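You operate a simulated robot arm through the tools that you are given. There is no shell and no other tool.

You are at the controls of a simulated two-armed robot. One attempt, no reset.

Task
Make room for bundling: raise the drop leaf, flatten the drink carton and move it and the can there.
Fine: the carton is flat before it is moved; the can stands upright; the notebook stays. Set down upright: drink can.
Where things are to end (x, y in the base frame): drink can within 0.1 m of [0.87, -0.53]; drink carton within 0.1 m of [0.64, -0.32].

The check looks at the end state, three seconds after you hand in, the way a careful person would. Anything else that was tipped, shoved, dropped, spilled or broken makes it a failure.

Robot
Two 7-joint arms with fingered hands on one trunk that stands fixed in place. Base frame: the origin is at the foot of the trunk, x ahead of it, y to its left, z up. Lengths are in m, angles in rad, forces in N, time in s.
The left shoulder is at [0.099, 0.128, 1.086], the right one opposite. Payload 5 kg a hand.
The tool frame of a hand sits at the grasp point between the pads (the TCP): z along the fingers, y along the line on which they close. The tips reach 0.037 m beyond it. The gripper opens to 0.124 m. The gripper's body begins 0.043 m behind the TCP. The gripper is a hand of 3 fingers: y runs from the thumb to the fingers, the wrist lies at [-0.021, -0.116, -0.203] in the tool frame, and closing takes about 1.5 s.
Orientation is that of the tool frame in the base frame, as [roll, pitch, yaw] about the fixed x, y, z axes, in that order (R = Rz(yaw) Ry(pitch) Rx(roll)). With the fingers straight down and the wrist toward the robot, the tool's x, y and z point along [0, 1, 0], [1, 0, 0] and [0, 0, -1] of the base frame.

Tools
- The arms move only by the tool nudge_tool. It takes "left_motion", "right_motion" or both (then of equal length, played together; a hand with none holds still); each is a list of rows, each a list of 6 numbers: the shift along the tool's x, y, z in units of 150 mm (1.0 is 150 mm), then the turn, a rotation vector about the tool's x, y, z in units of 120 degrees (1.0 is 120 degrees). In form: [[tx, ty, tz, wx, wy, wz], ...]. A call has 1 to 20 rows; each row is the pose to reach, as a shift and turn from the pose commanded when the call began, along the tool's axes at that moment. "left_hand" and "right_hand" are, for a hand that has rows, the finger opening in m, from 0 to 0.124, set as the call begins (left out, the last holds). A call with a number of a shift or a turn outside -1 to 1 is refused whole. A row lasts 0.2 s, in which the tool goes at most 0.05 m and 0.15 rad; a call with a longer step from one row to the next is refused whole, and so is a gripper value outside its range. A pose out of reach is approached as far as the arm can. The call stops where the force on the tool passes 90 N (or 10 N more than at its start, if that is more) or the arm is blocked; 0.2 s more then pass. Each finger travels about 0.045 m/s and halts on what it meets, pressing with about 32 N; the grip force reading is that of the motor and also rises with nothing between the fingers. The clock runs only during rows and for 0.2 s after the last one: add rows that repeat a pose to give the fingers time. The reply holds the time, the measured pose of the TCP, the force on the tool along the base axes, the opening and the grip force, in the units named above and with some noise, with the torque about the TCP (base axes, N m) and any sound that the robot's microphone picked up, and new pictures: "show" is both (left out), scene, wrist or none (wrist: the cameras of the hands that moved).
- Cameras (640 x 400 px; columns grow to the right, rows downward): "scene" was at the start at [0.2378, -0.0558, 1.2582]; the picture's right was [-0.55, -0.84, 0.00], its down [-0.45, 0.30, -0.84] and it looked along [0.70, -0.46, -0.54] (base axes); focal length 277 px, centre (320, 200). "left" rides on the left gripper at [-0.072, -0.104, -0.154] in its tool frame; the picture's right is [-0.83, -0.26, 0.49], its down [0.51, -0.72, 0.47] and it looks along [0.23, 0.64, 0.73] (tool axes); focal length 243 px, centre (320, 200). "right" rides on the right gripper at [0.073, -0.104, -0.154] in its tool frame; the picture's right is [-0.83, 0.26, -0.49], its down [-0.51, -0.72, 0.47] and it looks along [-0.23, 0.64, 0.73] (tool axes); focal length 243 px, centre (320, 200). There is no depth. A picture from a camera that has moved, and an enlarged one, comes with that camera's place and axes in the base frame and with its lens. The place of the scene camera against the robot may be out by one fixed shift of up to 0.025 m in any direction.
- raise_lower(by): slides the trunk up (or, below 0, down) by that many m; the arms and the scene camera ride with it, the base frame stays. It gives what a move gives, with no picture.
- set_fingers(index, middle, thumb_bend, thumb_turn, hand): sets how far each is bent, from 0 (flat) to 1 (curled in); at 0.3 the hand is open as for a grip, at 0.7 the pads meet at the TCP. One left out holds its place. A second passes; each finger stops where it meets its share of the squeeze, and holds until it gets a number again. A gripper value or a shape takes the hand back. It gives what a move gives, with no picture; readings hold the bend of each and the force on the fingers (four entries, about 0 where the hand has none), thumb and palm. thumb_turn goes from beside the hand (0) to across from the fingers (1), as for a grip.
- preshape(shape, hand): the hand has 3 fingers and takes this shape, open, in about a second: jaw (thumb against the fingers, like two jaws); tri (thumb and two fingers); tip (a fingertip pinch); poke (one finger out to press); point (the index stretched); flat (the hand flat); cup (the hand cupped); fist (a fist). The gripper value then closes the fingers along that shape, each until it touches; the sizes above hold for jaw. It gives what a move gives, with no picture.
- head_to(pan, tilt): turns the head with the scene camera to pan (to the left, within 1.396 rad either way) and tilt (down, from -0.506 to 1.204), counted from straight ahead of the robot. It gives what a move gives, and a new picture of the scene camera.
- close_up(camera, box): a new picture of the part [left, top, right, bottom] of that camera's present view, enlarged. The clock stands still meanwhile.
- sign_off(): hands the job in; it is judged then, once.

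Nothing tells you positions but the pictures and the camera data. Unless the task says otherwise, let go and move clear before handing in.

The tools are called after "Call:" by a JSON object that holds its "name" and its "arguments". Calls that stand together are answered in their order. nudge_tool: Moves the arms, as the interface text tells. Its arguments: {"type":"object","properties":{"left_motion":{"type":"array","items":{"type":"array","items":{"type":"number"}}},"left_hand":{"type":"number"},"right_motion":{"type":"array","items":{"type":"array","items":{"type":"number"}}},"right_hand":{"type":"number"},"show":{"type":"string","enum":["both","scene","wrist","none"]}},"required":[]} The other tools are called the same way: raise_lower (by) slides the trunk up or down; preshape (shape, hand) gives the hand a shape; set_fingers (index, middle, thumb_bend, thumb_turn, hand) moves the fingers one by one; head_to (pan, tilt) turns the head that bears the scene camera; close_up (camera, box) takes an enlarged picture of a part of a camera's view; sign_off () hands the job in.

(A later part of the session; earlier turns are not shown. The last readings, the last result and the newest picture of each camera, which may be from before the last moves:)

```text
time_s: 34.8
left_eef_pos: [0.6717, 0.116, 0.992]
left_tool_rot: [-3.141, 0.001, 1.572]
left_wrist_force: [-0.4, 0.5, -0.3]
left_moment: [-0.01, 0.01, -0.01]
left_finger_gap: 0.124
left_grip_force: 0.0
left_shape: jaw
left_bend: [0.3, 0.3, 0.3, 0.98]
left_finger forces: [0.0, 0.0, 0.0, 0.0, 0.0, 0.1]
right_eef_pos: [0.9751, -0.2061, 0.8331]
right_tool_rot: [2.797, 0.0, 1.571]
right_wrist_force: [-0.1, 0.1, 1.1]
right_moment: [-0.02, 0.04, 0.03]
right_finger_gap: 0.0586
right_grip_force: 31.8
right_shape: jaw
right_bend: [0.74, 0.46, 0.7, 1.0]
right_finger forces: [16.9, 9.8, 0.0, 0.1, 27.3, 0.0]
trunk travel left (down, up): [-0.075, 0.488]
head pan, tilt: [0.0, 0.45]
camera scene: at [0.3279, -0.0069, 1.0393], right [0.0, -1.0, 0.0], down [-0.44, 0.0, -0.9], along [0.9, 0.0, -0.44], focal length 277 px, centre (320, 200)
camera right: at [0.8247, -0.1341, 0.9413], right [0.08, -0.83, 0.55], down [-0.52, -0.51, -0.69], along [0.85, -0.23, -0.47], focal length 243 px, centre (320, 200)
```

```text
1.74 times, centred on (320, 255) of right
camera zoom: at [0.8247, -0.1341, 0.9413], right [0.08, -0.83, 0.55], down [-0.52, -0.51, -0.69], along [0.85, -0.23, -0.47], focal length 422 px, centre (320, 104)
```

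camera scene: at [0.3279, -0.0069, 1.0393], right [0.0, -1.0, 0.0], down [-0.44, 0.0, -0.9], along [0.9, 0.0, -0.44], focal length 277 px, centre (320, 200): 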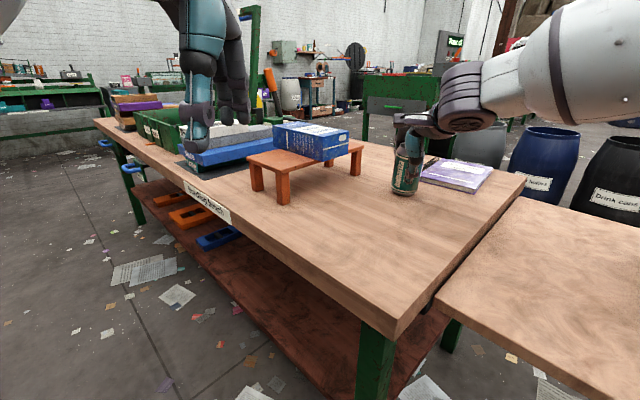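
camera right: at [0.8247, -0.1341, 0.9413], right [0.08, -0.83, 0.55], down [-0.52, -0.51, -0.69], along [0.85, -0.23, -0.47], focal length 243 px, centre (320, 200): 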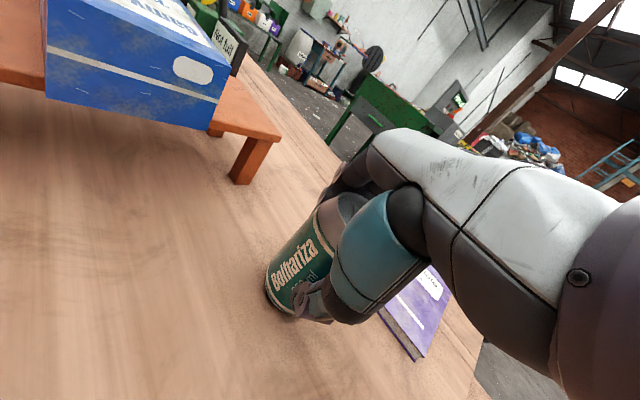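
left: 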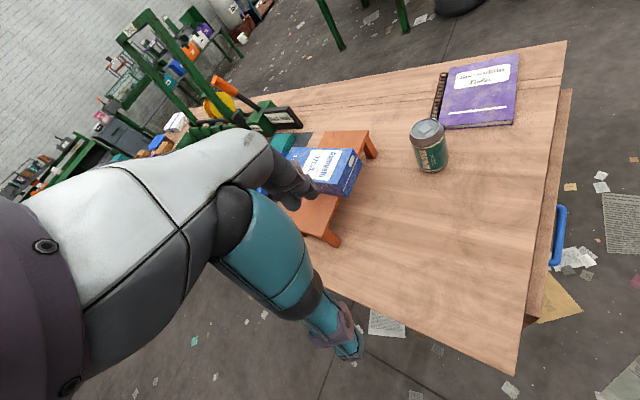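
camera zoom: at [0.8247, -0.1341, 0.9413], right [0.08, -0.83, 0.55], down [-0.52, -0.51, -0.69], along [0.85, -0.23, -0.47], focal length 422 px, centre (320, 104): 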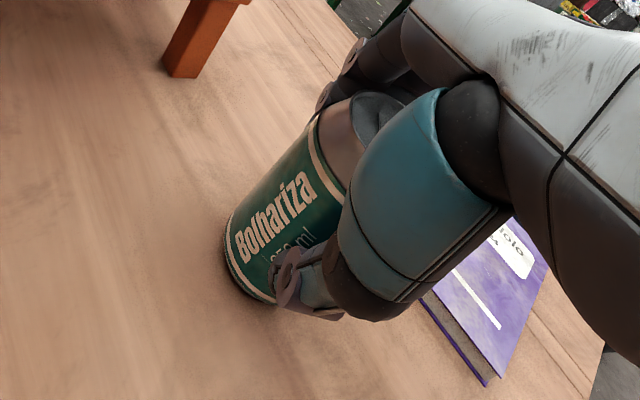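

The can is held at 32 N and stays essentially upright. I'll lift it straight up 0.10 m.

Call:
{"name": "nudge_tool", "arguments": {"right_motion": [[0, 0.034, -0.094, 0, 0, 0], [0, 0.09, -0.25, 0, 0, 0], [0, 0.159, -0.44, 0, 0, 0], [0, 0.227, -0.627, 0, 0, 0], [0, 0.227, -0.627, 0, 0, 0]], "show": "both"}}

Call:
{"name": "close_up", "arguments": {"camera": "scene", "box": [320, 60, 520, 200]}}

```text
time_s: 36.0
left_eef_pos: [0.6731, 0.1145, 0.9913]
left_tool_rot: [-3.14, 0.0, 1.571]
left_wrist_force: [0.3, -0.3, 0.0]
left_moment: [0.01, -0.01, 0.0]
left_finger_gap: 0.1232
left_grip_force: 0.0
left_shape: jaw
left_bend: [0.3, 0.3, 0.3, 0.98]
left_finger forces: [0.0, 0.0, 0.0, 0.0, 0.0, 0.0]
right_eef_pos: [0.9749, -0.2075, 0.93]
right_tool_rot: [2.796, 0.001, 1.571]
right_wrist_force: [-0.3, 0.1, -0.8]
right_moment: [-0.01, 0.0, -0.02]
right_finger_gap: 0.0585
right_grip_force: 32.2
right_shape: jaw
right_bend: [0.74, 0.46, 0.7, 1.0]
right_finger forces: [16.9, 9.8, 0.0, 0.0, 27.2, 0.1]
trunk travel left (down, up): [-0.075, 0.488]
head pan, tilt: [0.0, 0.45]
camera scene: at [0.3285, -0.0071, 1.0391], right [0.0, -1.0, 0.0], down [-0.44, 0.0, -0.9], along [0.9, 0.0, -0.44], focal length 277 px, centre (320, 200)
camera right: at [0.8246, -0.1348, 1.0396], right [0.08, -0.83, 0.55], down [-0.52, -0.51, -0.69], along [0.85, -0.23, -0.47], focal length 243 px, centre (320, 200)
```

scene: 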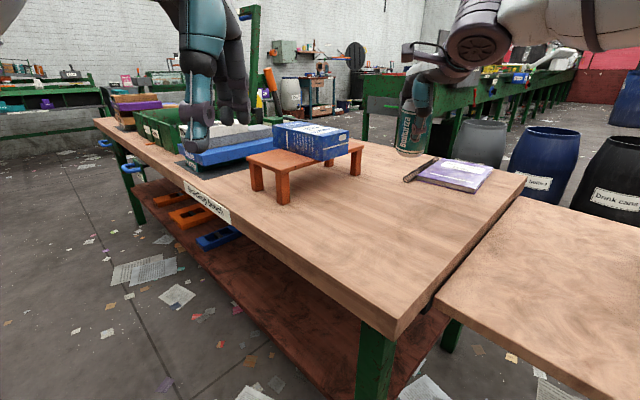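
right: 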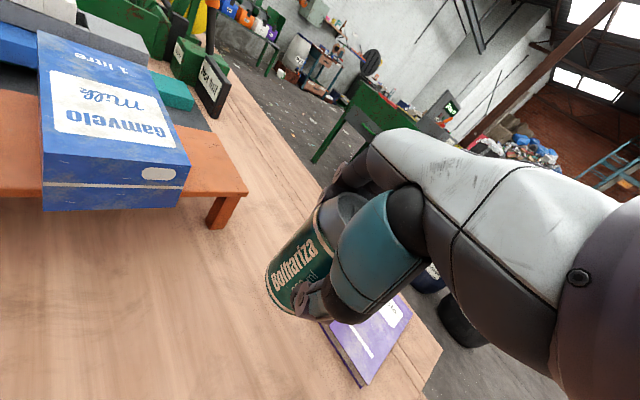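

```text
2.86 times, centred on (420, 130) of scene
camera zoom: at [0.3285, -0.0071, 1.0391], right [0.0, -1.0, 0.0], down [-0.44, 0.0, -0.9], along [0.9, 0.0, -0.44], focal length 793 px, centre (34, 400)
```

zoom: 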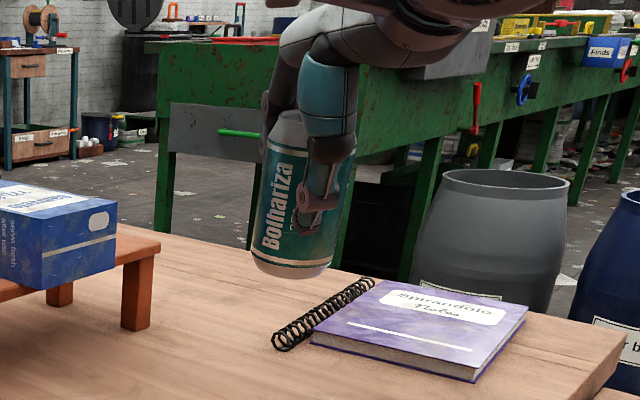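

The can is off the table, upright and light. I'll carry it over to the leaf above (0.87, -0.53), passing well over the notebook.

Call:
{"name": "nudge_tool", "arguments": {"right_motion": [[-0.2, -0.066, -0.024, 0, 0, 0], [-0.4, -0.132, -0.048, 0, 0, 0], [-0.6, -0.197, -0.071, 0, 0, 0], [-0.8, -0.263, -0.095, 0, 0, 0], [-1.0, -0.329, -0.119, 0, 0, 0]], "show": "none"}}

Call:
{"name": "nudge_tool", "arguments": {"right_motion": [[-0.2, -0.066, -0.024, 0, 0, 0], [-0.4, -0.132, -0.048, 0, 0, 0], [-0.6, -0.22, 0.0, 0, 0, 0], [-0.8, -0.33, 0.1, 0, 0, 0], [-1.0, -0.443, 0.194, 0, 0, 0], [-1.0, -0.443, 0.194, 0, 0, 0]], "show": "none"}}

Call:
{"name": "head_to", "arguments": {"pan": -0.5, "tilt": 0.5}}

```text
time_s: 37.2
left_eef_pos: [0.6723, 0.1145, 0.9917]
left_tool_rot: [-3.141, 0.0, 1.572]
left_wrist_force: [0.1, -0.3, -0.9]
left_moment: [0.02, 0.02, 0.02]
left_finger_gap: 0.1237
left_grip_force: 0.1
left_shape: jaw
left_bend: [0.3, 0.3, 0.3, 0.98]
left_finger forces: [0.0, 0.0, 0.0, 0.1, 0.0, 0.0]
right_eef_pos: [0.92, -0.3585, 0.9317]
right_tool_rot: [2.795, -0.002, 1.572]
right_wrist_force: [-0.3, 0.3, 0.6]
right_moment: [0.02, -0.03, 0.04]
right_finger_gap: 0.0584
right_grip_force: 31.9
right_shape: jaw
right_bend: [0.74, 0.46, 0.7, 1.0]
right_finger forces: [16.8, 9.7, 0.0, 0.1, 27.1, 0.0]
trunk travel left (down, up): [-0.075, 0.488]
head pan, tilt: [0.0, 0.45]
```

```text
time_s: 38.6
left_eef_pos: [0.6727, 0.1168, 0.9925]
left_tool_rot: [-3.14, -0.001, 1.572]
left_wrist_force: [0.1, 0.7, 0.4]
left_moment: [-0.01, -0.01, -0.01]
left_finger_gap: 0.1236
left_grip_force: 0.1
left_shape: jaw
left_bend: [0.3, 0.3, 0.3, 0.98]
left_finger forces: [0.0, 0.1, 0.1, 0.0, 0.0, 0.0]
right_eef_pos: [0.8697, -0.5063, 0.8823]
right_tool_rot: [2.796, 0.004, 1.568]
right_wrist_force: [0.4, 0.3, 0.6]
right_moment: [-0.01, -0.01, 0.02]
right_finger_gap: 0.0583
right_grip_force: 32.2
right_shape: jaw
right_bend: [0.74, 0.46, 0.7, 1.0]
right_finger forces: [16.6, 9.9, 0.0, 0.1, 27.1, 0.1]
trunk travel left (down, up): [-0.075, 0.488]
head pan, tilt: [0.0, 0.45]
```

```text
time_s: 39.5
left_eef_pos: [0.6731, 0.1152, 0.9919]
left_tool_rot: [-3.141, 0.0, 1.573]
left_wrist_force: [0.2, 0.2, -0.7]
left_moment: [-0.02, 0.0, -0.02]
left_finger_gap: 0.1236
left_grip_force: 0.0
left_shape: jaw
left_bend: [0.3, 0.3, 0.3, 0.98]
left_finger forces: [0.0, 0.0, 0.0, 0.0, 0.1, 0.0]
right_eef_pos: [0.8695, -0.5068, 0.8829]
right_tool_rot: [2.796, -0.002, 1.571]
right_wrist_force: [0.5, 0.4, 0.1]
right_moment: [0.0, 0.01, -0.01]
right_finger_gap: 0.0584
right_grip_force: 31.8
right_shape: jaw
right_bend: [0.74, 0.46, 0.7, 1.0]
right_finger forces: [16.6, 9.9, 0.0, 0.0, 27.1, 0.0]
trunk travel left (down, up): [-0.075, 0.488]
head pan, tilt: [-0.499, 0.499]
camera scene: at [0.316, -0.0505, 1.0348], right [-0.48, -0.88, 0.0], down [-0.42, 0.23, -0.88], along [0.77, -0.42, -0.48], focal length 277 px, centre (320, 200)
```

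scene: 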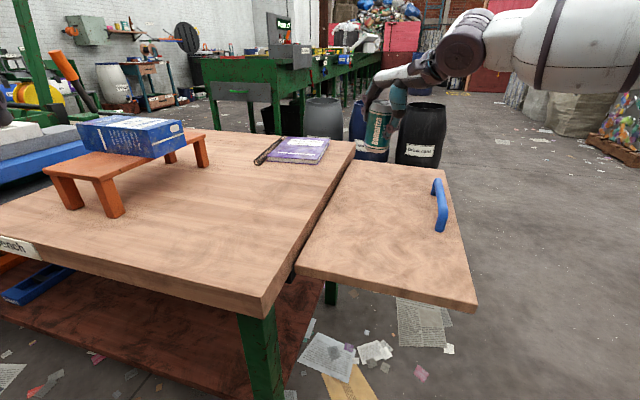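

The can hangs over the far part of the leaf, centred as intended. I'll lower it to just above the leaf, then touch down in small steps, reading the force.

Call:
{"name": "nudge_tool", "arguments": {"right_motion": [[-0.06, -0.04, 0.11, 0, 0, 0], [-0.12, -0.08, 0.22, 0, 0, 0], [-0.12, -0.12, 0.33, 0, 0, 0], [-0.12, -0.154, 0.426, 0, 0, 0], [-0.12, -0.154, 0.426, 0, 0, 0]], "show": "both"}}

Call:
{"name": "close_up", "arguments": {"camera": "scene", "box": [300, 80, 500, 240]}}

```text
time_s: 40.8
left_eef_pos: [0.6724, 0.1141, 0.9912]
left_tool_rot: [3.141, 0.0, 1.573]
left_wrist_force: [-0.3, -0.1, -0.2]
left_moment: [-0.01, 0.0, -0.01]
left_finger_gap: 0.1237
left_grip_force: 0.1
left_shape: jaw
left_bend: [0.3, 0.3, 0.3, 0.98]
left_finger forces: [0.0, 0.0, 0.0, 0.0, 0.0, 0.0]
right_eef_pos: [0.8698, -0.5238, 0.814]
right_tool_rot: [2.795, 0.001, 1.571]
right_wrist_force: [0.1, 0.3, -0.5]
right_moment: [0.02, -0.02, -0.03]
right_finger_gap: 0.0582
right_grip_force: 31.6
right_shape: jaw
right_bend: [0.74, 0.46, 0.7, 1.0]
right_finger forces: [16.6, 10.0, 0.1, 0.1, 26.9, 0.1]
trunk travel left (down, up): [-0.075, 0.488]
head pan, tilt: [-0.499, 0.499]
camera scene: at [0.3158, -0.0504, 1.0349], right [-0.48, -0.88, 0.0], down [-0.42, 0.23, -0.88], along [0.77, -0.42, -0.48], focal length 277 px, centre (320, 200)
camera right: at [0.719, -0.4521, 0.9229], right [0.08, -0.83, 0.55], down [-0.52, -0.51, -0.69], along [0.85, -0.23, -0.47], focal length 243 px, centre (320, 200)
```

scene: 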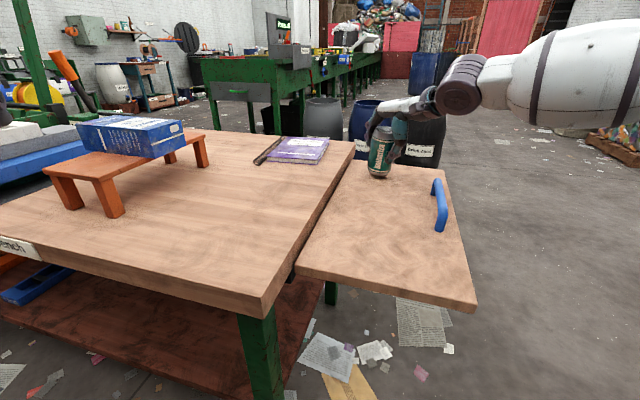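
right: 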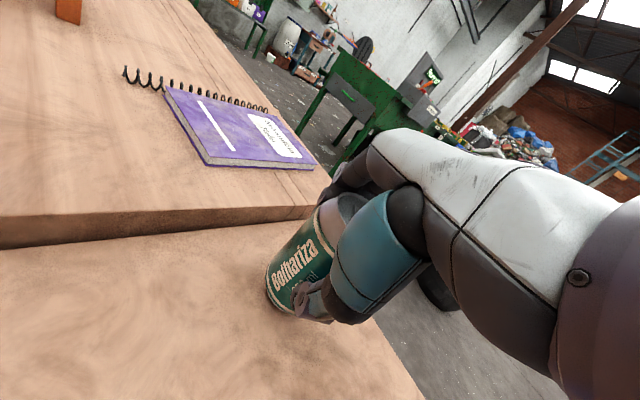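

```text
2.50 times, centred on (400, 160) of scene
camera zoom: at [0.3158, -0.0504, 1.0349], right [-0.48, -0.88, 0.0], down [-0.42, 0.23, -0.88], along [0.77, -0.42, -0.48], focal length 694 px, centre (120, 300)
```

zoom: 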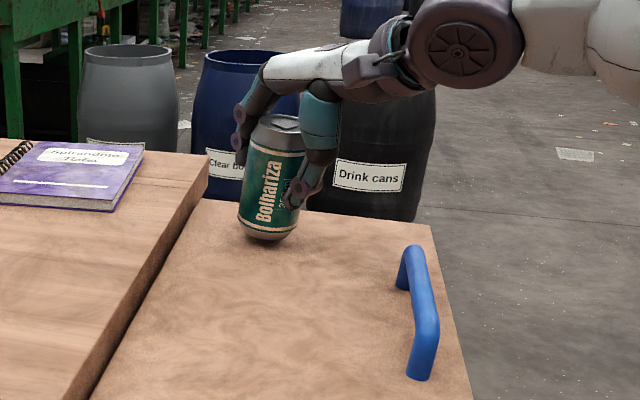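

The can is about 1–2 cm above the leaf. I'll lower it in 5 mm steps.

Call:
{"name": "nudge_tool", "arguments": {"right_motion": [[0, -0.011, 0.031, 0, 0, 0], [0, -0.023, 0.063, 0, 0, 0], [0, -0.023, 0.063, 0, 0, 0]], "show": "none"}}

Call:
{"name": "nudge_tool", "arguments": {"right_motion": [[0, -0.011, 0.031, 0, 0, 0], [0, -0.011, 0.031, 0, 0, 0]], "show": "none"}}

Call:
{"name": "close_up", "arguments": {"camera": "scene", "box": [300, 80, 500, 240]}}

```text
time_s: 41.5
left_eef_pos: [0.6712, 0.115, 0.9915]
left_tool_rot: [-3.141, 0.001, 1.573]
left_wrist_force: [-0.6, -0.1, -0.5]
left_moment: [-0.01, -0.04, 0.01]
left_finger_gap: 0.1238
left_grip_force: 0.2
left_shape: jaw
left_bend: [0.3, 0.3, 0.3, 0.98]
left_finger forces: [0.1, 0.0, 0.1, 0.1, 0.0, 0.1]
right_eef_pos: [0.87, -0.5239, 0.8045]
right_tool_rot: [2.794, -0.001, 1.571]
right_wrist_force: [-0.1, 0.4, -0.3]
right_moment: [0.02, 0.06, 0.02]
right_finger_gap: 0.0585
right_grip_force: 32.0
right_shape: jaw
right_bend: [0.74, 0.46, 0.7, 1.0]
right_finger forces: [16.6, 10.0, 0.0, 0.0, 27.1, 0.1]
trunk travel left (down, up): [-0.075, 0.488]
head pan, tilt: [-0.499, 0.499]
```

```text
time_s: 42.1
left_eef_pos: [0.6713, 0.116, 0.9927]
left_tool_rot: [-3.141, 0.0, 1.571]
left_wrist_force: [0.0, -0.5, 0.0]
left_moment: [0.01, -0.02, 0.01]
left_finger_gap: 0.1236
left_grip_force: 0.2
left_shape: jaw
left_bend: [0.3, 0.3, 0.3, 0.98]
left_finger forces: [0.1, 0.0, 0.1, 0.0, 0.1, 0.0]
right_eef_pos: [0.8694, -0.5242, 0.801]
right_tool_rot: [2.794, 0.001, 1.57]
right_wrist_force: [0.7, -0.5, 7.4]
right_moment: [-0.01, 0.11, 0.0]
right_finger_gap: 0.0582
right_grip_force: 31.6
right_shape: jaw
right_bend: [0.74, 0.46, 0.71, 1.0]
right_finger forces: [17.3, 11.4, 0.0, 0.1, 29.3, 0.0]
trunk travel left (down, up): [-0.075, 0.488]
head pan, tilt: [-0.499, 0.499]
```

```text
2.50 times, centred on (400, 160) of scene
camera zoom: at [0.3152, -0.0501, 1.0351], right [-0.48, -0.88, 0.0], down [-0.42, 0.23, -0.88], along [0.77, -0.42, -0.48], focal length 694 px, centre (120, 300)
```

zoom: 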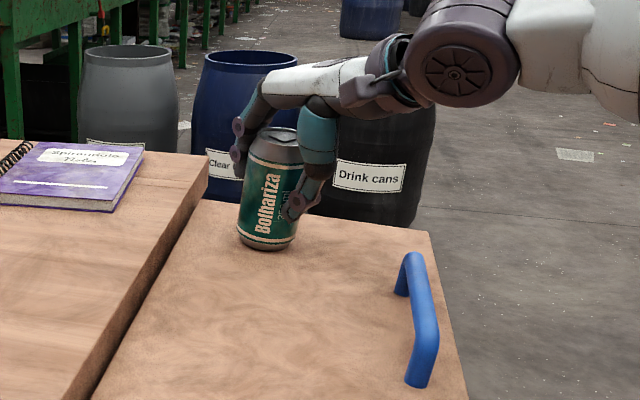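

Contact came at 7 N, and the outer edge of the leaf dipped several pixels, so it yields under load. I'll ease off the pressure and see how the leaf responds before releasing.

Call:
{"name": "nudge_tool", "arguments": {"right_motion": [[0, 0.008, -0.022, 0, 0, 0], [0, 0.008, -0.022, 0, 0, 0]], "show": "none"}}

Call:
{"name": "close_up", "arguments": {"camera": "scene", "box": [280, 120, 500, 320]}}

```text
time_s: 42.8
left_eef_pos: [0.6716, 0.116, 0.9916]
left_tool_rot: [-3.141, -0.001, 1.573]
left_wrist_force: [0.0, 0.5, 0.9]
left_moment: [0.0, -0.04, 0.0]
left_finger_gap: 0.1237
left_grip_force: 0.0
left_shape: jaw
left_bend: [0.3, 0.3, 0.3, 0.98]
left_finger forces: [0.1, 0.0, 0.0, 0.0, 0.0, 0.0]
right_eef_pos: [0.8695, -0.5236, 0.8043]
right_tool_rot: [2.795, 0.001, 1.571]
right_wrist_force: [-0.2, 0.0, 4.5]
right_moment: [-0.01, 0.03, -0.01]
right_finger_gap: 0.0579
right_grip_force: 31.6
right_shape: jaw
right_bend: [0.74, 0.46, 0.71, 1.0]
right_finger forces: [17.2, 11.2, 0.1, 0.0, 28.7, 0.0]
trunk travel left (down, up): [-0.075, 0.488]
head pan, tilt: [-0.499, 0.499]
```

```text
2.00 times, centred on (390, 220) of scene
camera zoom: at [0.3155, -0.0502, 1.035], right [-0.48, -0.88, 0.0], down [-0.42, 0.23, -0.88], along [0.77, -0.42, -0.48], focal length 555 px, centre (180, 160)
```

zoom: 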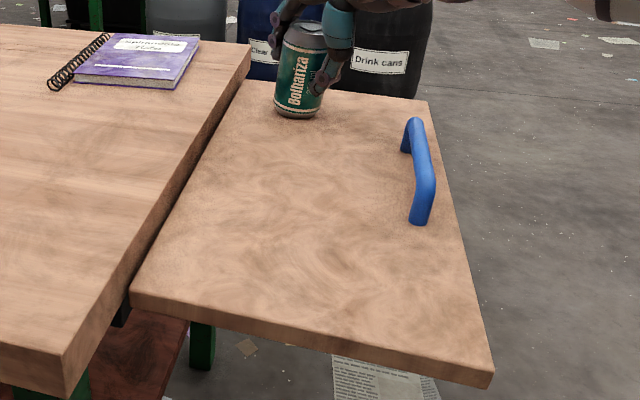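

The leaf is still close to level, with about 4.5 N remaining. I'll ease up a few millimetres more until the can just rests on the leaf.

Call:
{"name": "nudge_tool", "arguments": {"right_motion": [[0, 0.007, -0.019, 0, 0, 0], [0, 0.007, -0.019, 0, 0, 0]], "show": "none"}}

Call:
{"name": "close_up", "arguments": {"camera": "scene", "box": [280, 120, 500, 320]}}

Call:
{"name": "close_up", "arguments": {"camera": "scene", "box": [340, 110, 420, 190]}}

```text
time_s: 43.4
left_eef_pos: [0.6708, 0.1144, 0.9906]
left_tool_rot: [-3.141, 0.0, 1.573]
left_wrist_force: [-0.2, 0.0, -0.3]
left_moment: [0.0, 0.02, -0.04]
left_finger_gap: 0.1238
left_grip_force: 0.0
left_shape: jaw
left_bend: [0.3, 0.3, 0.3, 0.98]
left_finger forces: [0.1, 0.1, 0.1, 0.0, 0.0, 0.1]
right_eef_pos: [0.8701, -0.5246, 0.8064]
right_tool_rot: [2.795, 0.0, 1.57]
right_wrist_force: [-0.5, -0.1, -0.3]
right_moment: [0.0, 0.0, -0.02]
right_finger_gap: 0.0581
right_grip_force: 32.7
right_shape: jaw
right_bend: [0.74, 0.46, 0.71, 1.0]
right_finger forces: [16.8, 10.5, 0.0, 0.0, 28.1, 0.0]
trunk travel left (down, up): [-0.075, 0.488]
head pan, tilt: [-0.499, 0.499]
```

```text
2.00 times, centred on (390, 220) of scene
camera zoom: at [0.3159, -0.0505, 1.0348], right [-0.48, -0.88, 0.0], down [-0.42, 0.23, -0.88], along [0.77, -0.42, -0.48], focal length 555 px, centre (180, 160)
```

zoom: 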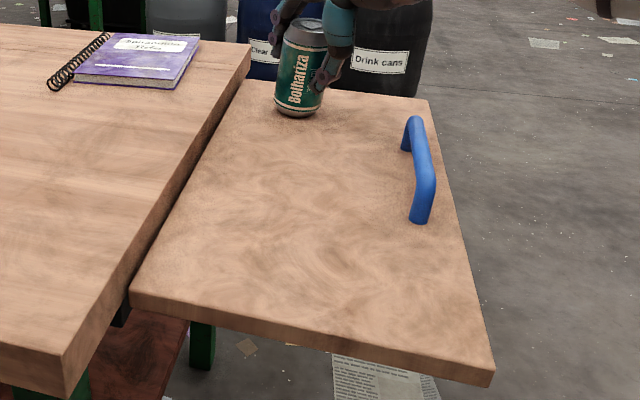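

```text
5.00 times, centred on (380, 150) of scene
camera zoom: at [0.3159, -0.0505, 1.0348], right [-0.48, -0.88, 0.0], down [-0.42, 0.23, -0.88], along [0.77, -0.42, -0.48], focal length 1387 px, centre (20, 450)
```

zoom: 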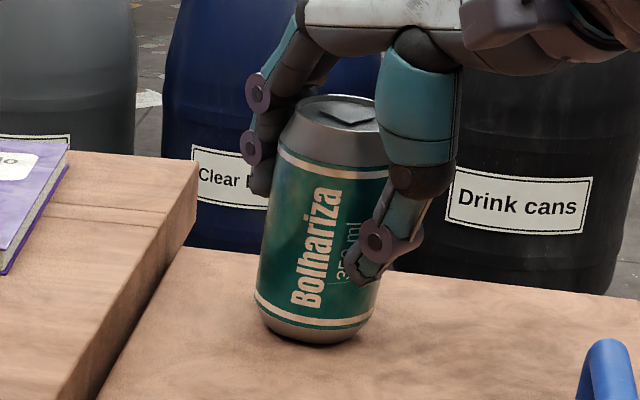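

The force is zero and the can stands plumb on the leaf. I'll open the hand.

Call:
{"name": "nudge_tool", "arguments": {"right_motion": [[0, 0, 0, 0, 0, 0], [0, 0, 0, 0, 0, 0], [0, 0, 0, 0, 0, 0], [0, 0, 0, 0, 0, 0]], "right_hand": 0.1, "show": "none"}}

Call:
{"name": "close_up", "arguments": {"camera": "scene", "box": [340, 110, 420, 190]}}

Call:
{"name": "close_up", "arguments": {"camera": "scene", "box": [280, 120, 500, 320]}}

```text
time_s: 44.4
left_eef_pos: [0.6712, 0.1134, 0.9911]
left_tool_rot: [-3.142, 0.001, 1.572]
left_wrist_force: [-0.5, 0.0, 0.6]
left_moment: [-0.05, 0.02, 0.01]
left_finger_gap: 0.1236
left_grip_force: 0.0
left_shape: jaw
left_bend: [0.3, 0.3, 0.3, 0.98]
left_finger forces: [0.1, 0.1, 0.0, 0.0, 0.0, 0.1]
right_eef_pos: [0.8695, -0.5248, 0.8069]
right_tool_rot: [2.797, -0.001, 1.571]
right_wrist_force: [0.5, 0.1, 0.4]
right_moment: [0.03, 0.01, 0.02]
right_finger_gap: 0.0998
right_grip_force: 0.0
right_shape: jaw
right_bend: [0.26, 0.34, 0.5, 0.99]
right_finger forces: [0.0, 0.1, 0.1, 0.0, 0.1, 0.0]
trunk travel left (down, up): [-0.075, 0.488]
head pan, tilt: [-0.499, 0.499]
```

```text
5.00 times, centred on (380, 150) of scene
camera zoom: at [0.316, -0.0505, 1.0348], right [-0.48, -0.88, 0.0], down [-0.42, 0.23, -0.88], along [0.77, -0.42, -0.48], focal length 1387 px, centre (20, 450)
```

zoom: 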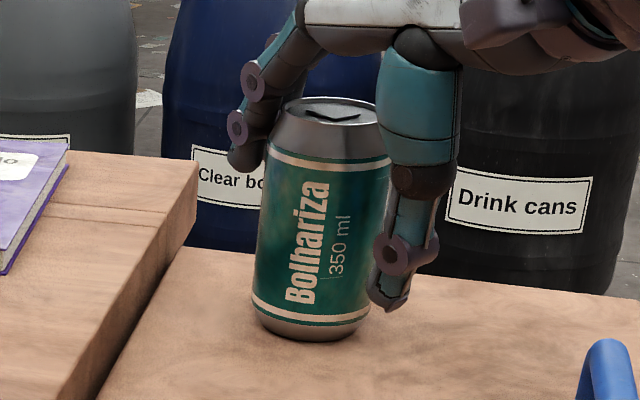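

```text
2.00 times, centred on (390, 220) of scene
camera zoom: at [0.316, -0.0505, 1.0348], right [-0.48, -0.88, 0.0], down [-0.42, 0.23, -0.88], along [0.77, -0.42, -0.48], focal length 555 px, centre (180, 160)
```

zoom: 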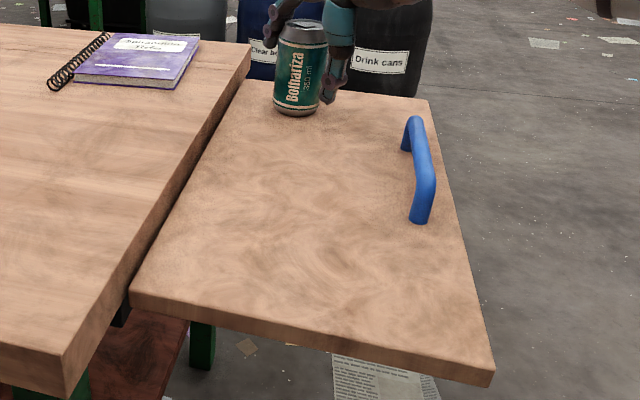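

The can stands alone on the leaf and the leaf holds. I'll open fully and withdraw along the entry path.

Call:
{"name": "nudge_tool", "arguments": {"right_motion": [[0, 0, 0, 0, 0, 0], [0, 0, 0, 0, 0, 0], [0, 0, 0, 0, 0, 0], [0, 0, -0.15, 0, 0, 0], [0, 0, -0.35, 0, 0, 0], [0, 0, -0.6, 0, 0, 0], [0, 0, -0.9, 0, 0, 0]], "right_hand": 0.124, "show": "both"}}

Call:
{"name": "close_up", "arguments": {"camera": "scene", "box": [280, 120, 500, 320]}}

```text
time_s: 46.0
left_eef_pos: [0.6708, 0.1153, 0.9923]
left_tool_rot: [3.141, 0.0, 1.574]
left_wrist_force: [-0.7, -0.4, -0.2]
left_moment: [-0.02, 0.01, 0.0]
left_finger_gap: 0.1236
left_grip_force: 0.1
left_shape: jaw
left_bend: [0.3, 0.3, 0.3, 0.98]
left_finger forces: [0.1, 0.1, 0.0, 0.1, 0.1, 0.0]
right_eef_pos: [0.8221, -0.5241, 0.9344]
right_tool_rot: [2.794, 0.0, 1.571]
right_wrist_force: [0.6, -0.9, 0.6]
right_moment: [-0.01, 0.01, -0.01]
right_finger_gap: 0.1239
right_grip_force: 0.1
right_shape: jaw
right_bend: [0.3, 0.3, 0.3, 0.98]
right_finger forces: [0.0, 0.0, 0.0, 0.1, 0.1, 0.0]
trunk travel left (down, up): [-0.075, 0.488]
head pan, tilt: [-0.499, 0.499]
camera scene: at [0.3151, -0.0499, 1.0352], right [-0.48, -0.88, 0.0], down [-0.42, 0.23, -0.88], along [0.77, -0.42, -0.48], focal length 277 px, centre (320, 200)
camera right: at [0.6715, -0.452, 1.0431], right [0.08, -0.83, 0.55], down [-0.52, -0.51, -0.69], along [0.85, -0.23, -0.47], focal length 243 px, centre (320, 200)
```

scene: 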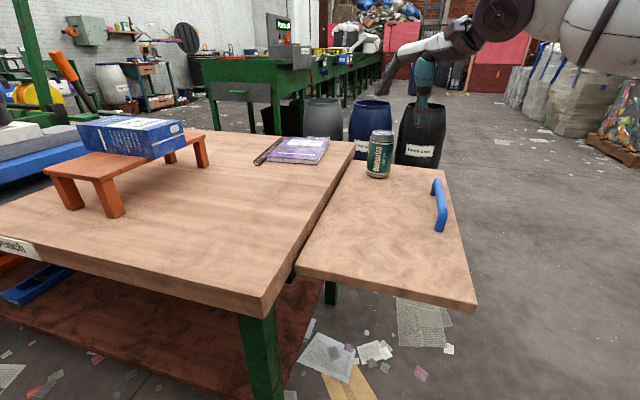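
right: 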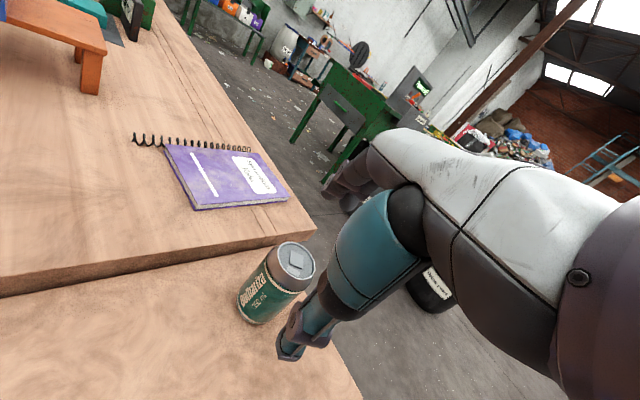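

```text
2.00 times, centred on (390, 220) of scene
camera zoom: at [0.3151, -0.0499, 1.0352], right [-0.48, -0.88, 0.0], down [-0.42, 0.23, -0.88], along [0.77, -0.42, -0.48], focal length 555 px, centre (180, 160)
```

zoom: 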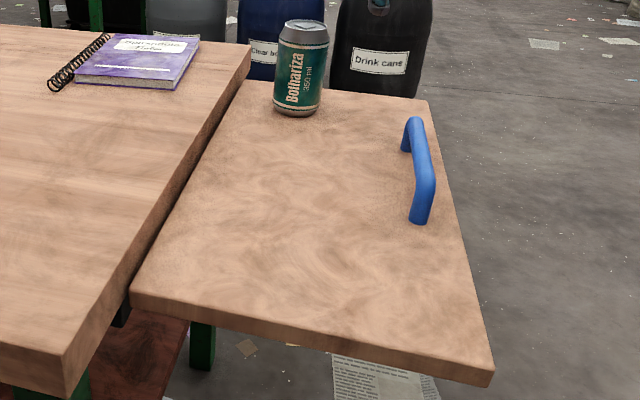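

The can is placed. Next I'll move the right hand up and back out of the way, make a fist with the left hand, and look at the fist and the carton.

Call:
{"name": "nudge_tool", "arguments": {"right_motion": [[0, -0.15, -0.15, 0, 0, 0], [0, -0.35, -0.35, 0, 0, 0], [0, -0.55, -0.5, 0, 0, 0], [0, -0.75, -0.55, 0, 0, 0]], "show": "none"}}

Call:
{"name": "preshape", "arguments": {"shape": "fist", "hand": "left"}}

Call:
{"name": "head_to", "arguments": {"pan": 0.15, "tilt": 0.35}}

Call:
{"name": "close_up", "arguments": {"camera": "left", "box": [0, 0, 640, 400]}}

```text
time_s: 47.0
left_eef_pos: [0.6718, 0.1157, 0.9915]
left_tool_rot: [-3.14, -0.001, 1.575]
left_wrist_force: [0.1, -0.6, 0.9]
left_moment: [0.04, 0.01, -0.01]
left_finger_gap: 0.1235
left_grip_force: 0.1
left_shape: jaw
left_bend: [0.3, 0.3, 0.3, 0.98]
left_finger forces: [0.1, 0.0, 0.0, 0.0, 0.0, 0.0]
right_eef_pos: [0.6898, -0.5257, 0.9702]
right_tool_rot: [2.796, 0.002, 1.57]
right_wrist_force: [-0.3, -0.4, -0.4]
right_moment: [0.05, 0.0, -0.01]
right_finger_gap: 0.1237
right_grip_force: 0.0
right_shape: jaw
right_bend: [0.3, 0.3, 0.3, 0.98]
right_finger forces: [0.1, 0.0, 0.0, 0.0, 0.1, 0.0]
trunk travel left (down, up): [-0.075, 0.488]
head pan, tilt: [-0.499, 0.499]
```

```text
time_s: 47.9
left_eef_pos: [0.6722, 0.1152, 0.9918]
left_tool_rot: [3.141, 0.001, 1.573]
left_wrist_force: [-0.1, -0.5, 0.0]
left_moment: [0.03, 0.0, -0.01]
left_finger_gap: 0.0
left_grip_force: 0.0
left_shape: fist
left_bend: [1.0, 1.0, 0.84, 0.84]
left_finger forces: [0.1, 0.0, 0.0, 0.1, 0.0, 0.0]
right_eef_pos: [0.69, -0.5246, 0.9723]
right_tool_rot: [2.796, -0.001, 1.57]
right_wrist_force: [-0.2, 0.0, -0.3]
right_moment: [0.01, 0.03, 0.01]
right_finger_gap: 0.1239
right_grip_force: 0.1
right_shape: jaw
right_bend: [0.3, 0.3, 0.3, 0.98]
right_finger forces: [0.0, 0.0, 0.0, 0.0, 0.0, 0.1]
trunk travel left (down, up): [-0.075, 0.488]
head pan, tilt: [-0.499, 0.499]
```

```text
time_s: 48.9
left_eef_pos: [0.6713, 0.1159, 0.9911]
left_tool_rot: [-3.14, -0.001, 1.572]
left_wrist_force: [-0.2, -0.6, 0.4]
left_moment: [0.02, 0.0, -0.02]
left_finger_gap: 0.0
left_grip_force: 0.0
left_shape: fist
left_bend: [1.0, 1.0, 0.84, 0.84]
left_finger forces: [0.0, 0.0, 0.1, 0.0, 0.1, 0.0]
right_eef_pos: [0.6909, -0.5238, 0.9724]
right_tool_rot: [2.795, 0.0, 1.571]
right_wrist_force: [0.3, -0.1, 0.1]
right_moment: [0.01, -0.04, 0.0]
right_finger_gap: 0.1238
right_grip_force: 0.0
right_shape: jaw
right_bend: [0.3, 0.3, 0.3, 0.98]
right_finger forces: [0.0, 0.0, 0.0, 0.0, 0.0, 0.1]
trunk travel left (down, up): [-0.075, 0.488]
head pan, tilt: [0.15, 0.351]
camera scene: at [0.3282, 0.0069, 1.0485], right [0.15, -0.99, 0.0], down [-0.34, -0.05, -0.94], along [0.93, 0.14, -0.34], focal length 277 px, centre (320, 200)
```

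scene: 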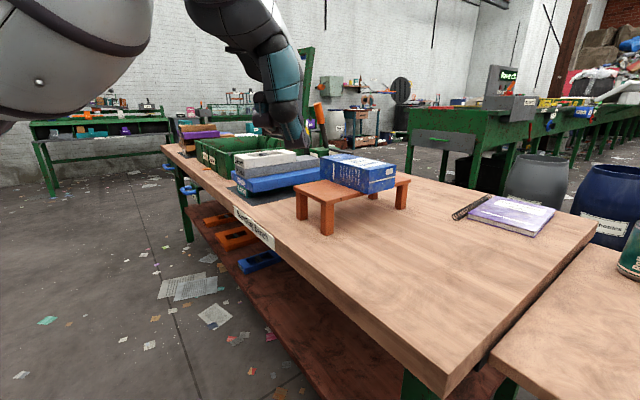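

```text
1.00 times, centred on (320, 200) of left (not enlarged: the box is as wide or as high as the picture)
camera zoom: at [0.5682, 0.0434, 1.1457], right [-0.26, -0.83, -0.49], down [-0.72, 0.51, -0.47], along [0.64, 0.23, -0.73], focal length 243 px, centre (320, 200)
```

zoom: 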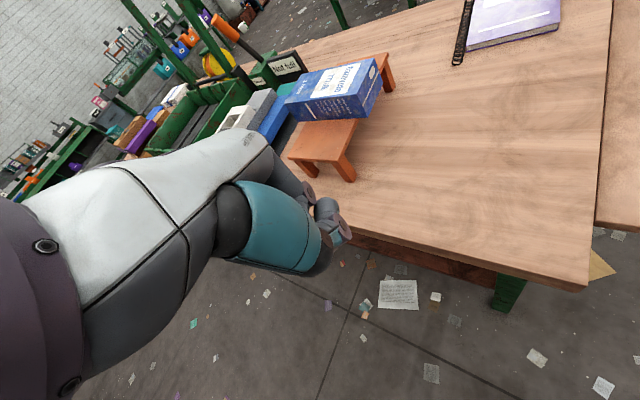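

The left hand is now a fist. I'll tilt it about 40° so the palm is level and bring it up and forward, and turn the right hand to give a side view of the bench from its wrist camera.

Call:
{"name": "nudge_tool", "arguments": {"left_motion": [[-0.05, 0.155, -0.1, -0.056, 0, 0], [-0.1, 0.31, -0.2, -0.111, 0, 0], [-0.15, 0.465, -0.3, -0.167, 0, 0], [-0.2, 0.62, -0.38, -0.222, 0, 0], [-0.25, 0.775, -0.43, -0.278, 0, 0], [-0.3, 0.93, -0.47, -0.333, 0, 0]], "right_motion": [[0, 0, 0, 0, 0.021, -0.059], [0, 0, 0, 0, 0.0425, -0.1175], [0, 0, 0, 0, 0.064, -0.176], [0, 0, 0, 0, 0.085, -0.235], [0, 0, 0, 0, 0.106, -0.294], [0, 0, 0, 0, 0.1275, -0.3524]], "show": "both"}}

```text
time_s: 50.3
left_eef_pos: [0.8138, 0.0708, 1.0615]
left_tool_rot: [2.446, -0.001, 1.573]
left_wrist_force: [-0.2, 0.2, 0.1]
left_moment: [0.0, 0.04, 0.0]
left_finger_gap: 0.0
left_grip_force: 0.0
left_shape: fist
left_bend: [1.0, 1.0, 0.84, 0.84]
left_finger forces: [0.1, 0.0, 0.0, 0.0, 0.0, 0.1]
right_eef_pos: [0.6907, -0.5244, 0.9721]
right_tool_rot: [2.798, -0.002, 2.357]
right_wrist_force: [-0.4, -0.1, -0.6]
right_moment: [-0.03, 0.02, 0.0]
right_finger_gap: 0.1237
right_grip_force: 0.0
right_shape: jaw
right_bend: [0.3, 0.3, 0.3, 0.98]
right_finger forces: [0.1, 0.0, 0.0, 0.0, 0.0, 0.0]
trunk travel left (down, up): [-0.075, 0.488]
head pan, tilt: [0.15, 0.351]
camera scene: at [0.329, 0.0075, 1.0482], right [0.15, -0.99, 0.0], down [-0.34, -0.05, -0.94], along [0.93, 0.14, -0.34], focal length 277 px, centre (320, 200)
camera right: at [0.5337, -0.5797, 1.0807], right [0.64, -0.53, 0.55], down [-0.01, -0.73, -0.69], along [0.77, 0.44, -0.47], focal length 243 px, centre (320, 200)
camera left: at [0.635, -0.0017, 1.1121], right [0.12, -0.83, -0.55], down [-0.25, 0.51, -0.82], along [0.96, 0.23, -0.15], focal length 243 px, centre (320, 200)
```

scene: 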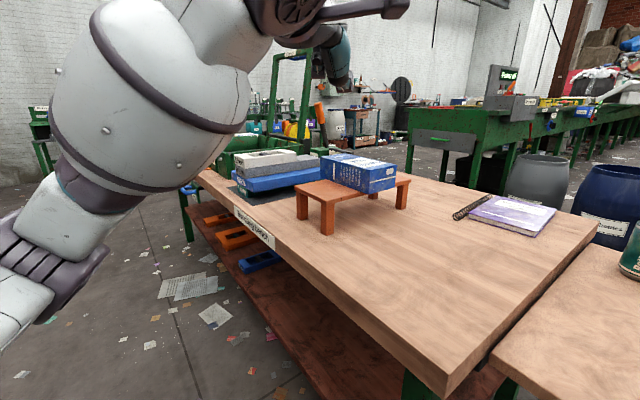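
right: 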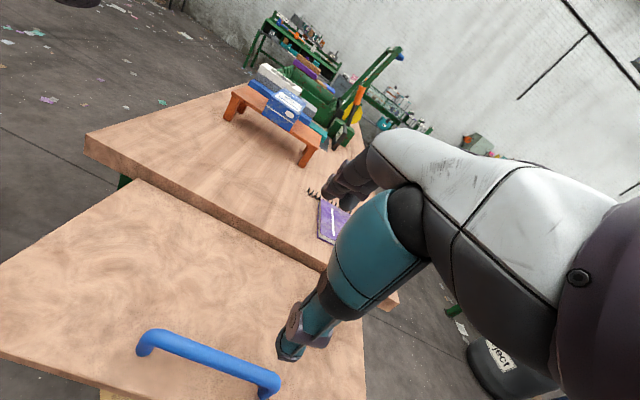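
left: 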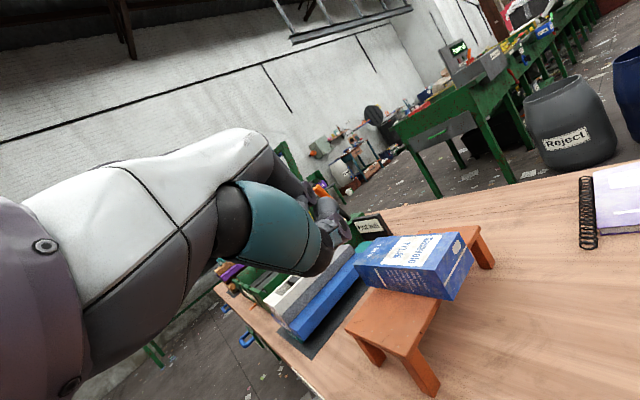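

The fist is up and level; now I'll bring it over the carton at a safe height. I'll also tilt and advance the right hand so its camera sees the fist and carton from the side.

Call:
{"name": "nudge_tool", "arguments": {"left_motion": [[-0.04, 0.139, 0.116, 0, 0, 0], [-0.08, 0.278, 0.232, 0, 0, 0], [-0.12, 0.417, 0.349, 0, 0, 0], [-0.16, 0.556, 0.465, 0, 0, 0], [-0.2, 0.695, 0.581, 0, 0, 0]], "right_motion": [[0.05, 0.15, 0.012, -0.042, 0, 0], [0.1, 0.3, 0.024, -0.083, 0, 0], [0.15, 0.45, 0.036, -0.125, 0, 0], [0.2, 0.6, 0.048, -0.167, 0, 0], [0.254, 0.751, 0.061, -0.208, 0, 0]], "show": "both"}}

```text
time_s: 51.5
left_eef_pos: [0.949, 0.041, 1.0614]
left_tool_rot: [2.446, -0.001, 1.575]
left_wrist_force: [0.7, 0.3, 0.5]
left_moment: [0.01, -0.01, 0.01]
left_finger_gap: 0.0
left_grip_force: 0.2
left_shape: fist
left_bend: [1.0, 1.0, 0.84, 0.84]
left_finger forces: [0.1, 0.0, 0.0, 0.0, 0.0, 0.0]
right_eef_pos: [0.7401, -0.4211, 1.0014]
right_tool_rot: [2.36, -0.001, 2.355]
right_wrist_force: [0.9, -0.5, 0.2]
right_moment: [0.02, -0.02, 0.05]
right_finger_gap: 0.1239
right_grip_force: 0.1
right_shape: jaw
right_bend: [0.3, 0.3, 0.3, 0.98]
right_finger forces: [0.1, 0.0, 0.1, 0.1, 0.0, 0.0]
trunk travel left (down, up): [-0.075, 0.488]
head pan, tilt: [0.15, 0.351]
camera scene: at [0.3289, 0.0069, 1.0482], right [0.15, -0.99, 0.0], down [-0.34, -0.05, -0.94], along [0.93, 0.14, -0.34], focal length 277 px, centre (320, 200)
camera right: at [0.5609, -0.4981, 1.0367], right [0.47, -0.7, 0.53], down [0.23, -0.49, -0.84], along [0.85, 0.52, -0.07], focal length 243 px, centre (320, 200)
camera left: at [0.7705, -0.0314, 1.113], right [0.12, -0.83, -0.55], down [-0.25, 0.51, -0.82], along [0.96, 0.23, -0.15], focal length 243 px, centre (320, 200)
```

scene: 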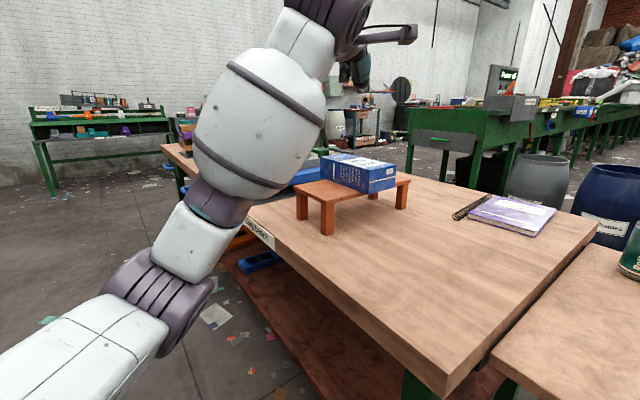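
right: 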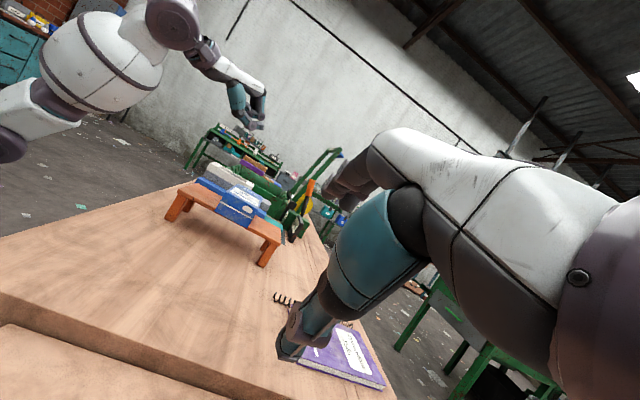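
left: 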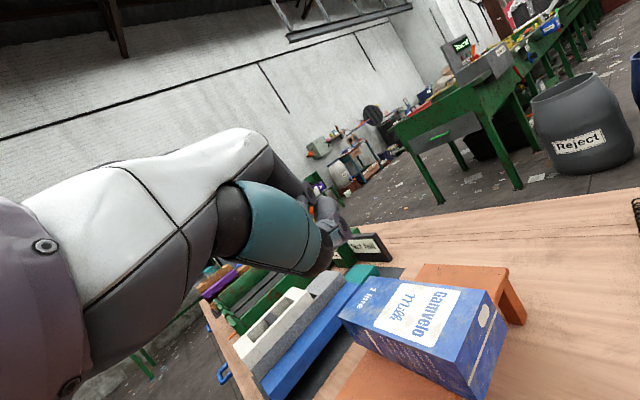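

Now the right wrist camera shows the left fist hovering above the carton from the side. I'll zoom in to learn the fist's shape and its lowest point.

Call:
{"name": "close_up", "arguments": {"camera": "right", "box": [130, 0, 330, 280]}}

Call:
{"name": "close_up", "arguments": {"camera": "right", "box": [200, 40, 300, 140]}}

```text
1.43 times, centred on (230, 140) of right
camera zoom: at [0.5609, -0.4981, 1.0367], right [0.47, -0.7, 0.53], down [0.23, -0.49, -0.84], along [0.85, 0.52, -0.07], focal length 347 px, centre (449, 286)
```

zoom: 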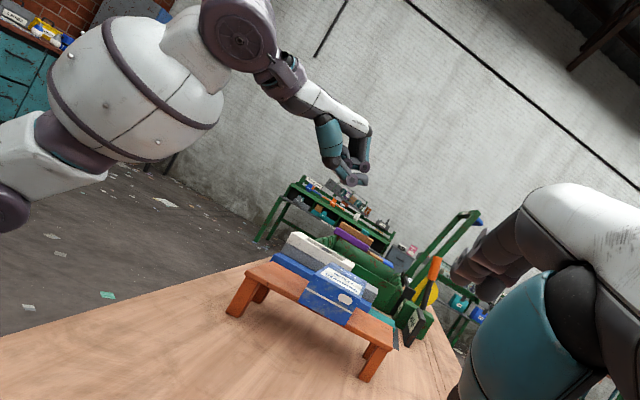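

```text
4.00 times, centred on (250, 90) of right
camera zoom: at [0.5609, -0.4981, 1.0367], right [0.47, -0.7, 0.53], down [0.23, -0.49, -0.84], along [0.85, 0.52, -0.07], focal length 970 px, centre (600, 640)
```

zoom: 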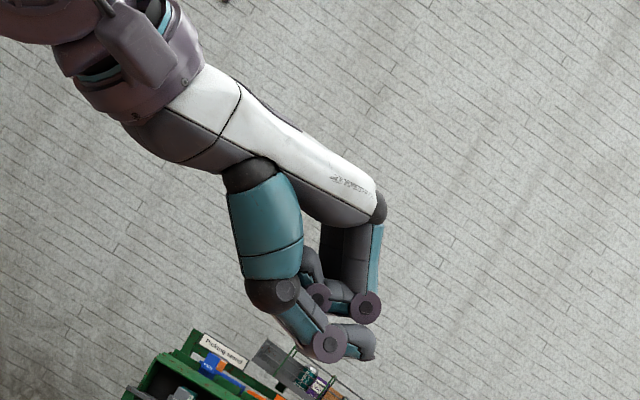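

In the fist the thumb hangs about 3 cm lower than the curled fingers, so pressing would load the thumb. I'll swing the thumb beside the hand so the two folded finger joints become the pressing surface.

Call:
{"name": "set_fingers", "arguments": {"hand": "left", "index": 1.0, "middle": 1.0, "thumb_bend": 0.0, "thumb_turn": 0.0}}

Call:
{"name": "close_up", "arguments": {"camera": "right", "box": [200, 40, 300, 140]}}

Call:
{"name": "close_up", "arguments": {"camera": "left", "box": [200, 100, 520, 400]}}

```text
time_s: 52.5
left_eef_pos: [0.9464, 0.0405, 1.0625]
left_tool_rot: [2.445, 0.001, 1.573]
left_wrist_force: [-0.1, 0.9, -1.4]
left_moment: [0.0, 0.01, 0.01]
left_finger_gap: 0.1248
left_grip_force: 0.2
left_shape: fingers
left_bend: [1.0, 1.0, 0.0, 0.0]
left_finger forces: [0.1, 0.1, 0.1, 0.0, 0.0, 0.0]
right_eef_pos: [0.7403, -0.4205, 1.0023]
right_tool_rot: [2.361, 0.0, 2.355]
right_wrist_force: [0.4, 0.0, -0.4]
right_moment: [0.02, -0.02, 0.0]
right_finger_gap: 0.1239
right_grip_force: 0.0
right_shape: jaw
right_bend: [0.3, 0.3, 0.3, 0.98]
right_finger forces: [0.1, 0.0, 0.0, 0.0, 0.0, 0.0]
trunk travel left (down, up): [-0.075, 0.488]
head pan, tilt: [0.15, 0.351]
```

```text
4.00 times, centred on (250, 90) of right
camera zoom: at [0.5601, -0.4983, 1.0376], right [0.47, -0.7, 0.53], down [0.23, -0.49, -0.84], along [0.85, 0.52, -0.07], focal length 970 px, centre (600, 640)
```

zoom: 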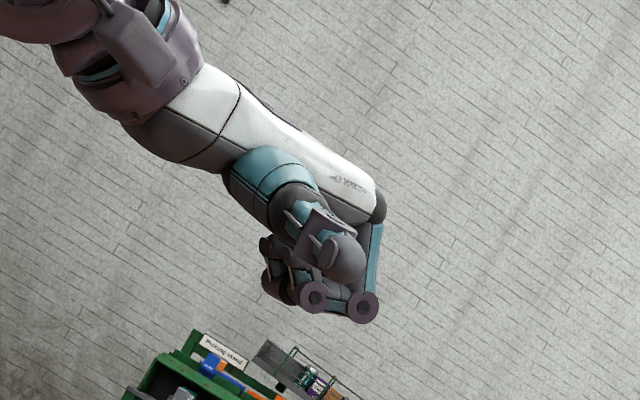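

```text
1.33 times, centred on (360, 250) of left
camera zoom: at [0.7692, -0.0313, 1.1138], right [0.12, -0.83, -0.55], down [-0.25, 0.51, -0.82], along [0.96, 0.23, -0.15], focal length 324 px, centre (267, 133)
```

zoom: 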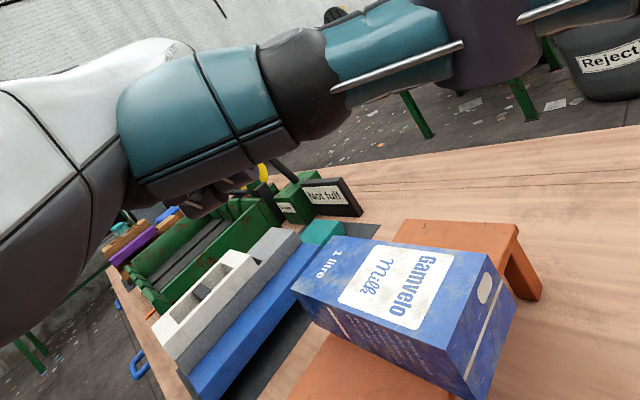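

With the thumb out to the side, the folded fingers are lowest, about 7 mm above the TCP height. The carton's top centre comes out near (1.04, 0.025), z 0.90. I'll bring the fist to about 5 cm above that.

Call:
{"name": "nudge_tool", "arguments": {"left_motion": [[-0.02, 0.0, 0.176, 0, 0, 0], [-0.04, 0.0, 0.352, 0, 0, 0], [-0.06, -0.005, 0.529, 0, 0, 0], [-0.08, -0.01, 0.705, 0, 0, 0], [-0.103, -0.011, 0.881, 0, 0, 0], [-0.103, -0.011, 0.881, 0, 0, 0]], "show": "both"}}

Call:
{"name": "close_up", "arguments": {"camera": "right", "box": [180, 80, 320, 240]}}

```text
time_s: 53.9
left_eef_pos: [1.0312, 0.0256, 0.9592]
left_tool_rot: [2.444, 0.0, 1.573]
left_wrist_force: [0.0, -0.4, -1.0]
left_moment: [-0.04, 0.0, -0.04]
left_finger_gap: 0.1252
left_grip_force: 0.0
left_shape: fingers
left_bend: [1.0, 1.0, 0.0, 0.0]
left_finger forces: [0.0, 0.1, 0.0, 0.0, 0.0, 0.0]
right_eef_pos: [0.74, -0.4211, 1.0018]
right_tool_rot: [2.358, 0.0, 2.354]
right_wrist_force: [0.3, 0.3, 0.5]
right_moment: [0.03, 0.0, 0.0]
right_finger_gap: 0.1237
right_grip_force: 0.0
right_shape: jaw
right_bend: [0.3, 0.3, 0.3, 0.98]
right_finger forces: [0.0, 0.1, 0.0, 0.0, 0.0, 0.0]
trunk travel left (down, up): [-0.075, 0.488]
head pan, tilt: [0.15, 0.351]
camera scene: at [0.3277, 0.007, 1.0487], right [0.15, -0.99, 0.0], down [-0.34, -0.05, -0.94], along [0.93, 0.14, -0.34], focal length 277 px, centre (320, 200)
camera left: at [0.8523, -0.0466, 1.0111], right [0.12, -0.83, -0.55], down [-0.25, 0.51, -0.82], along [0.96, 0.23, -0.15], focal length 243 px, centre (320, 200)
```

scene: 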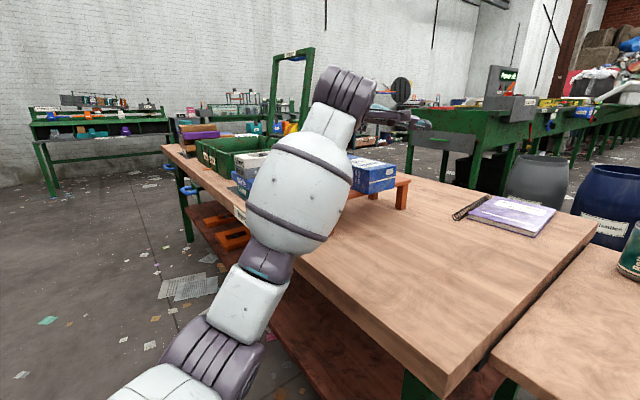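
left: 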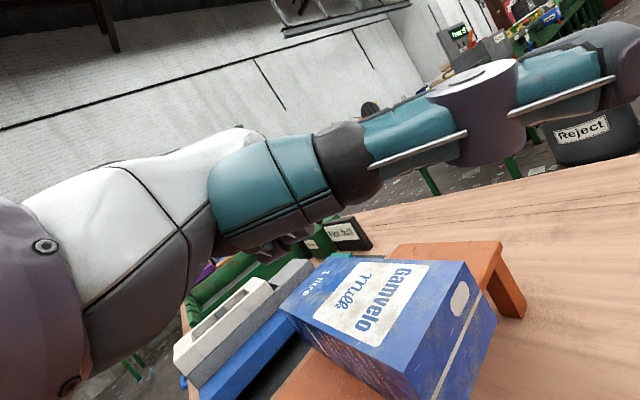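

```text
2.50 times, centred on (250, 160) of right
camera zoom: at [0.5596, -0.4983, 1.0379], right [0.47, -0.7, 0.53], down [0.23, -0.49, -0.84], along [0.85, 0.52, -0.07], focal length 606 px, centre (495, 300)
```

zoom: 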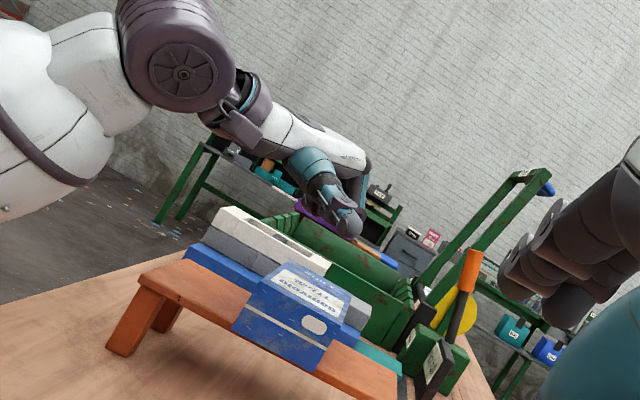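

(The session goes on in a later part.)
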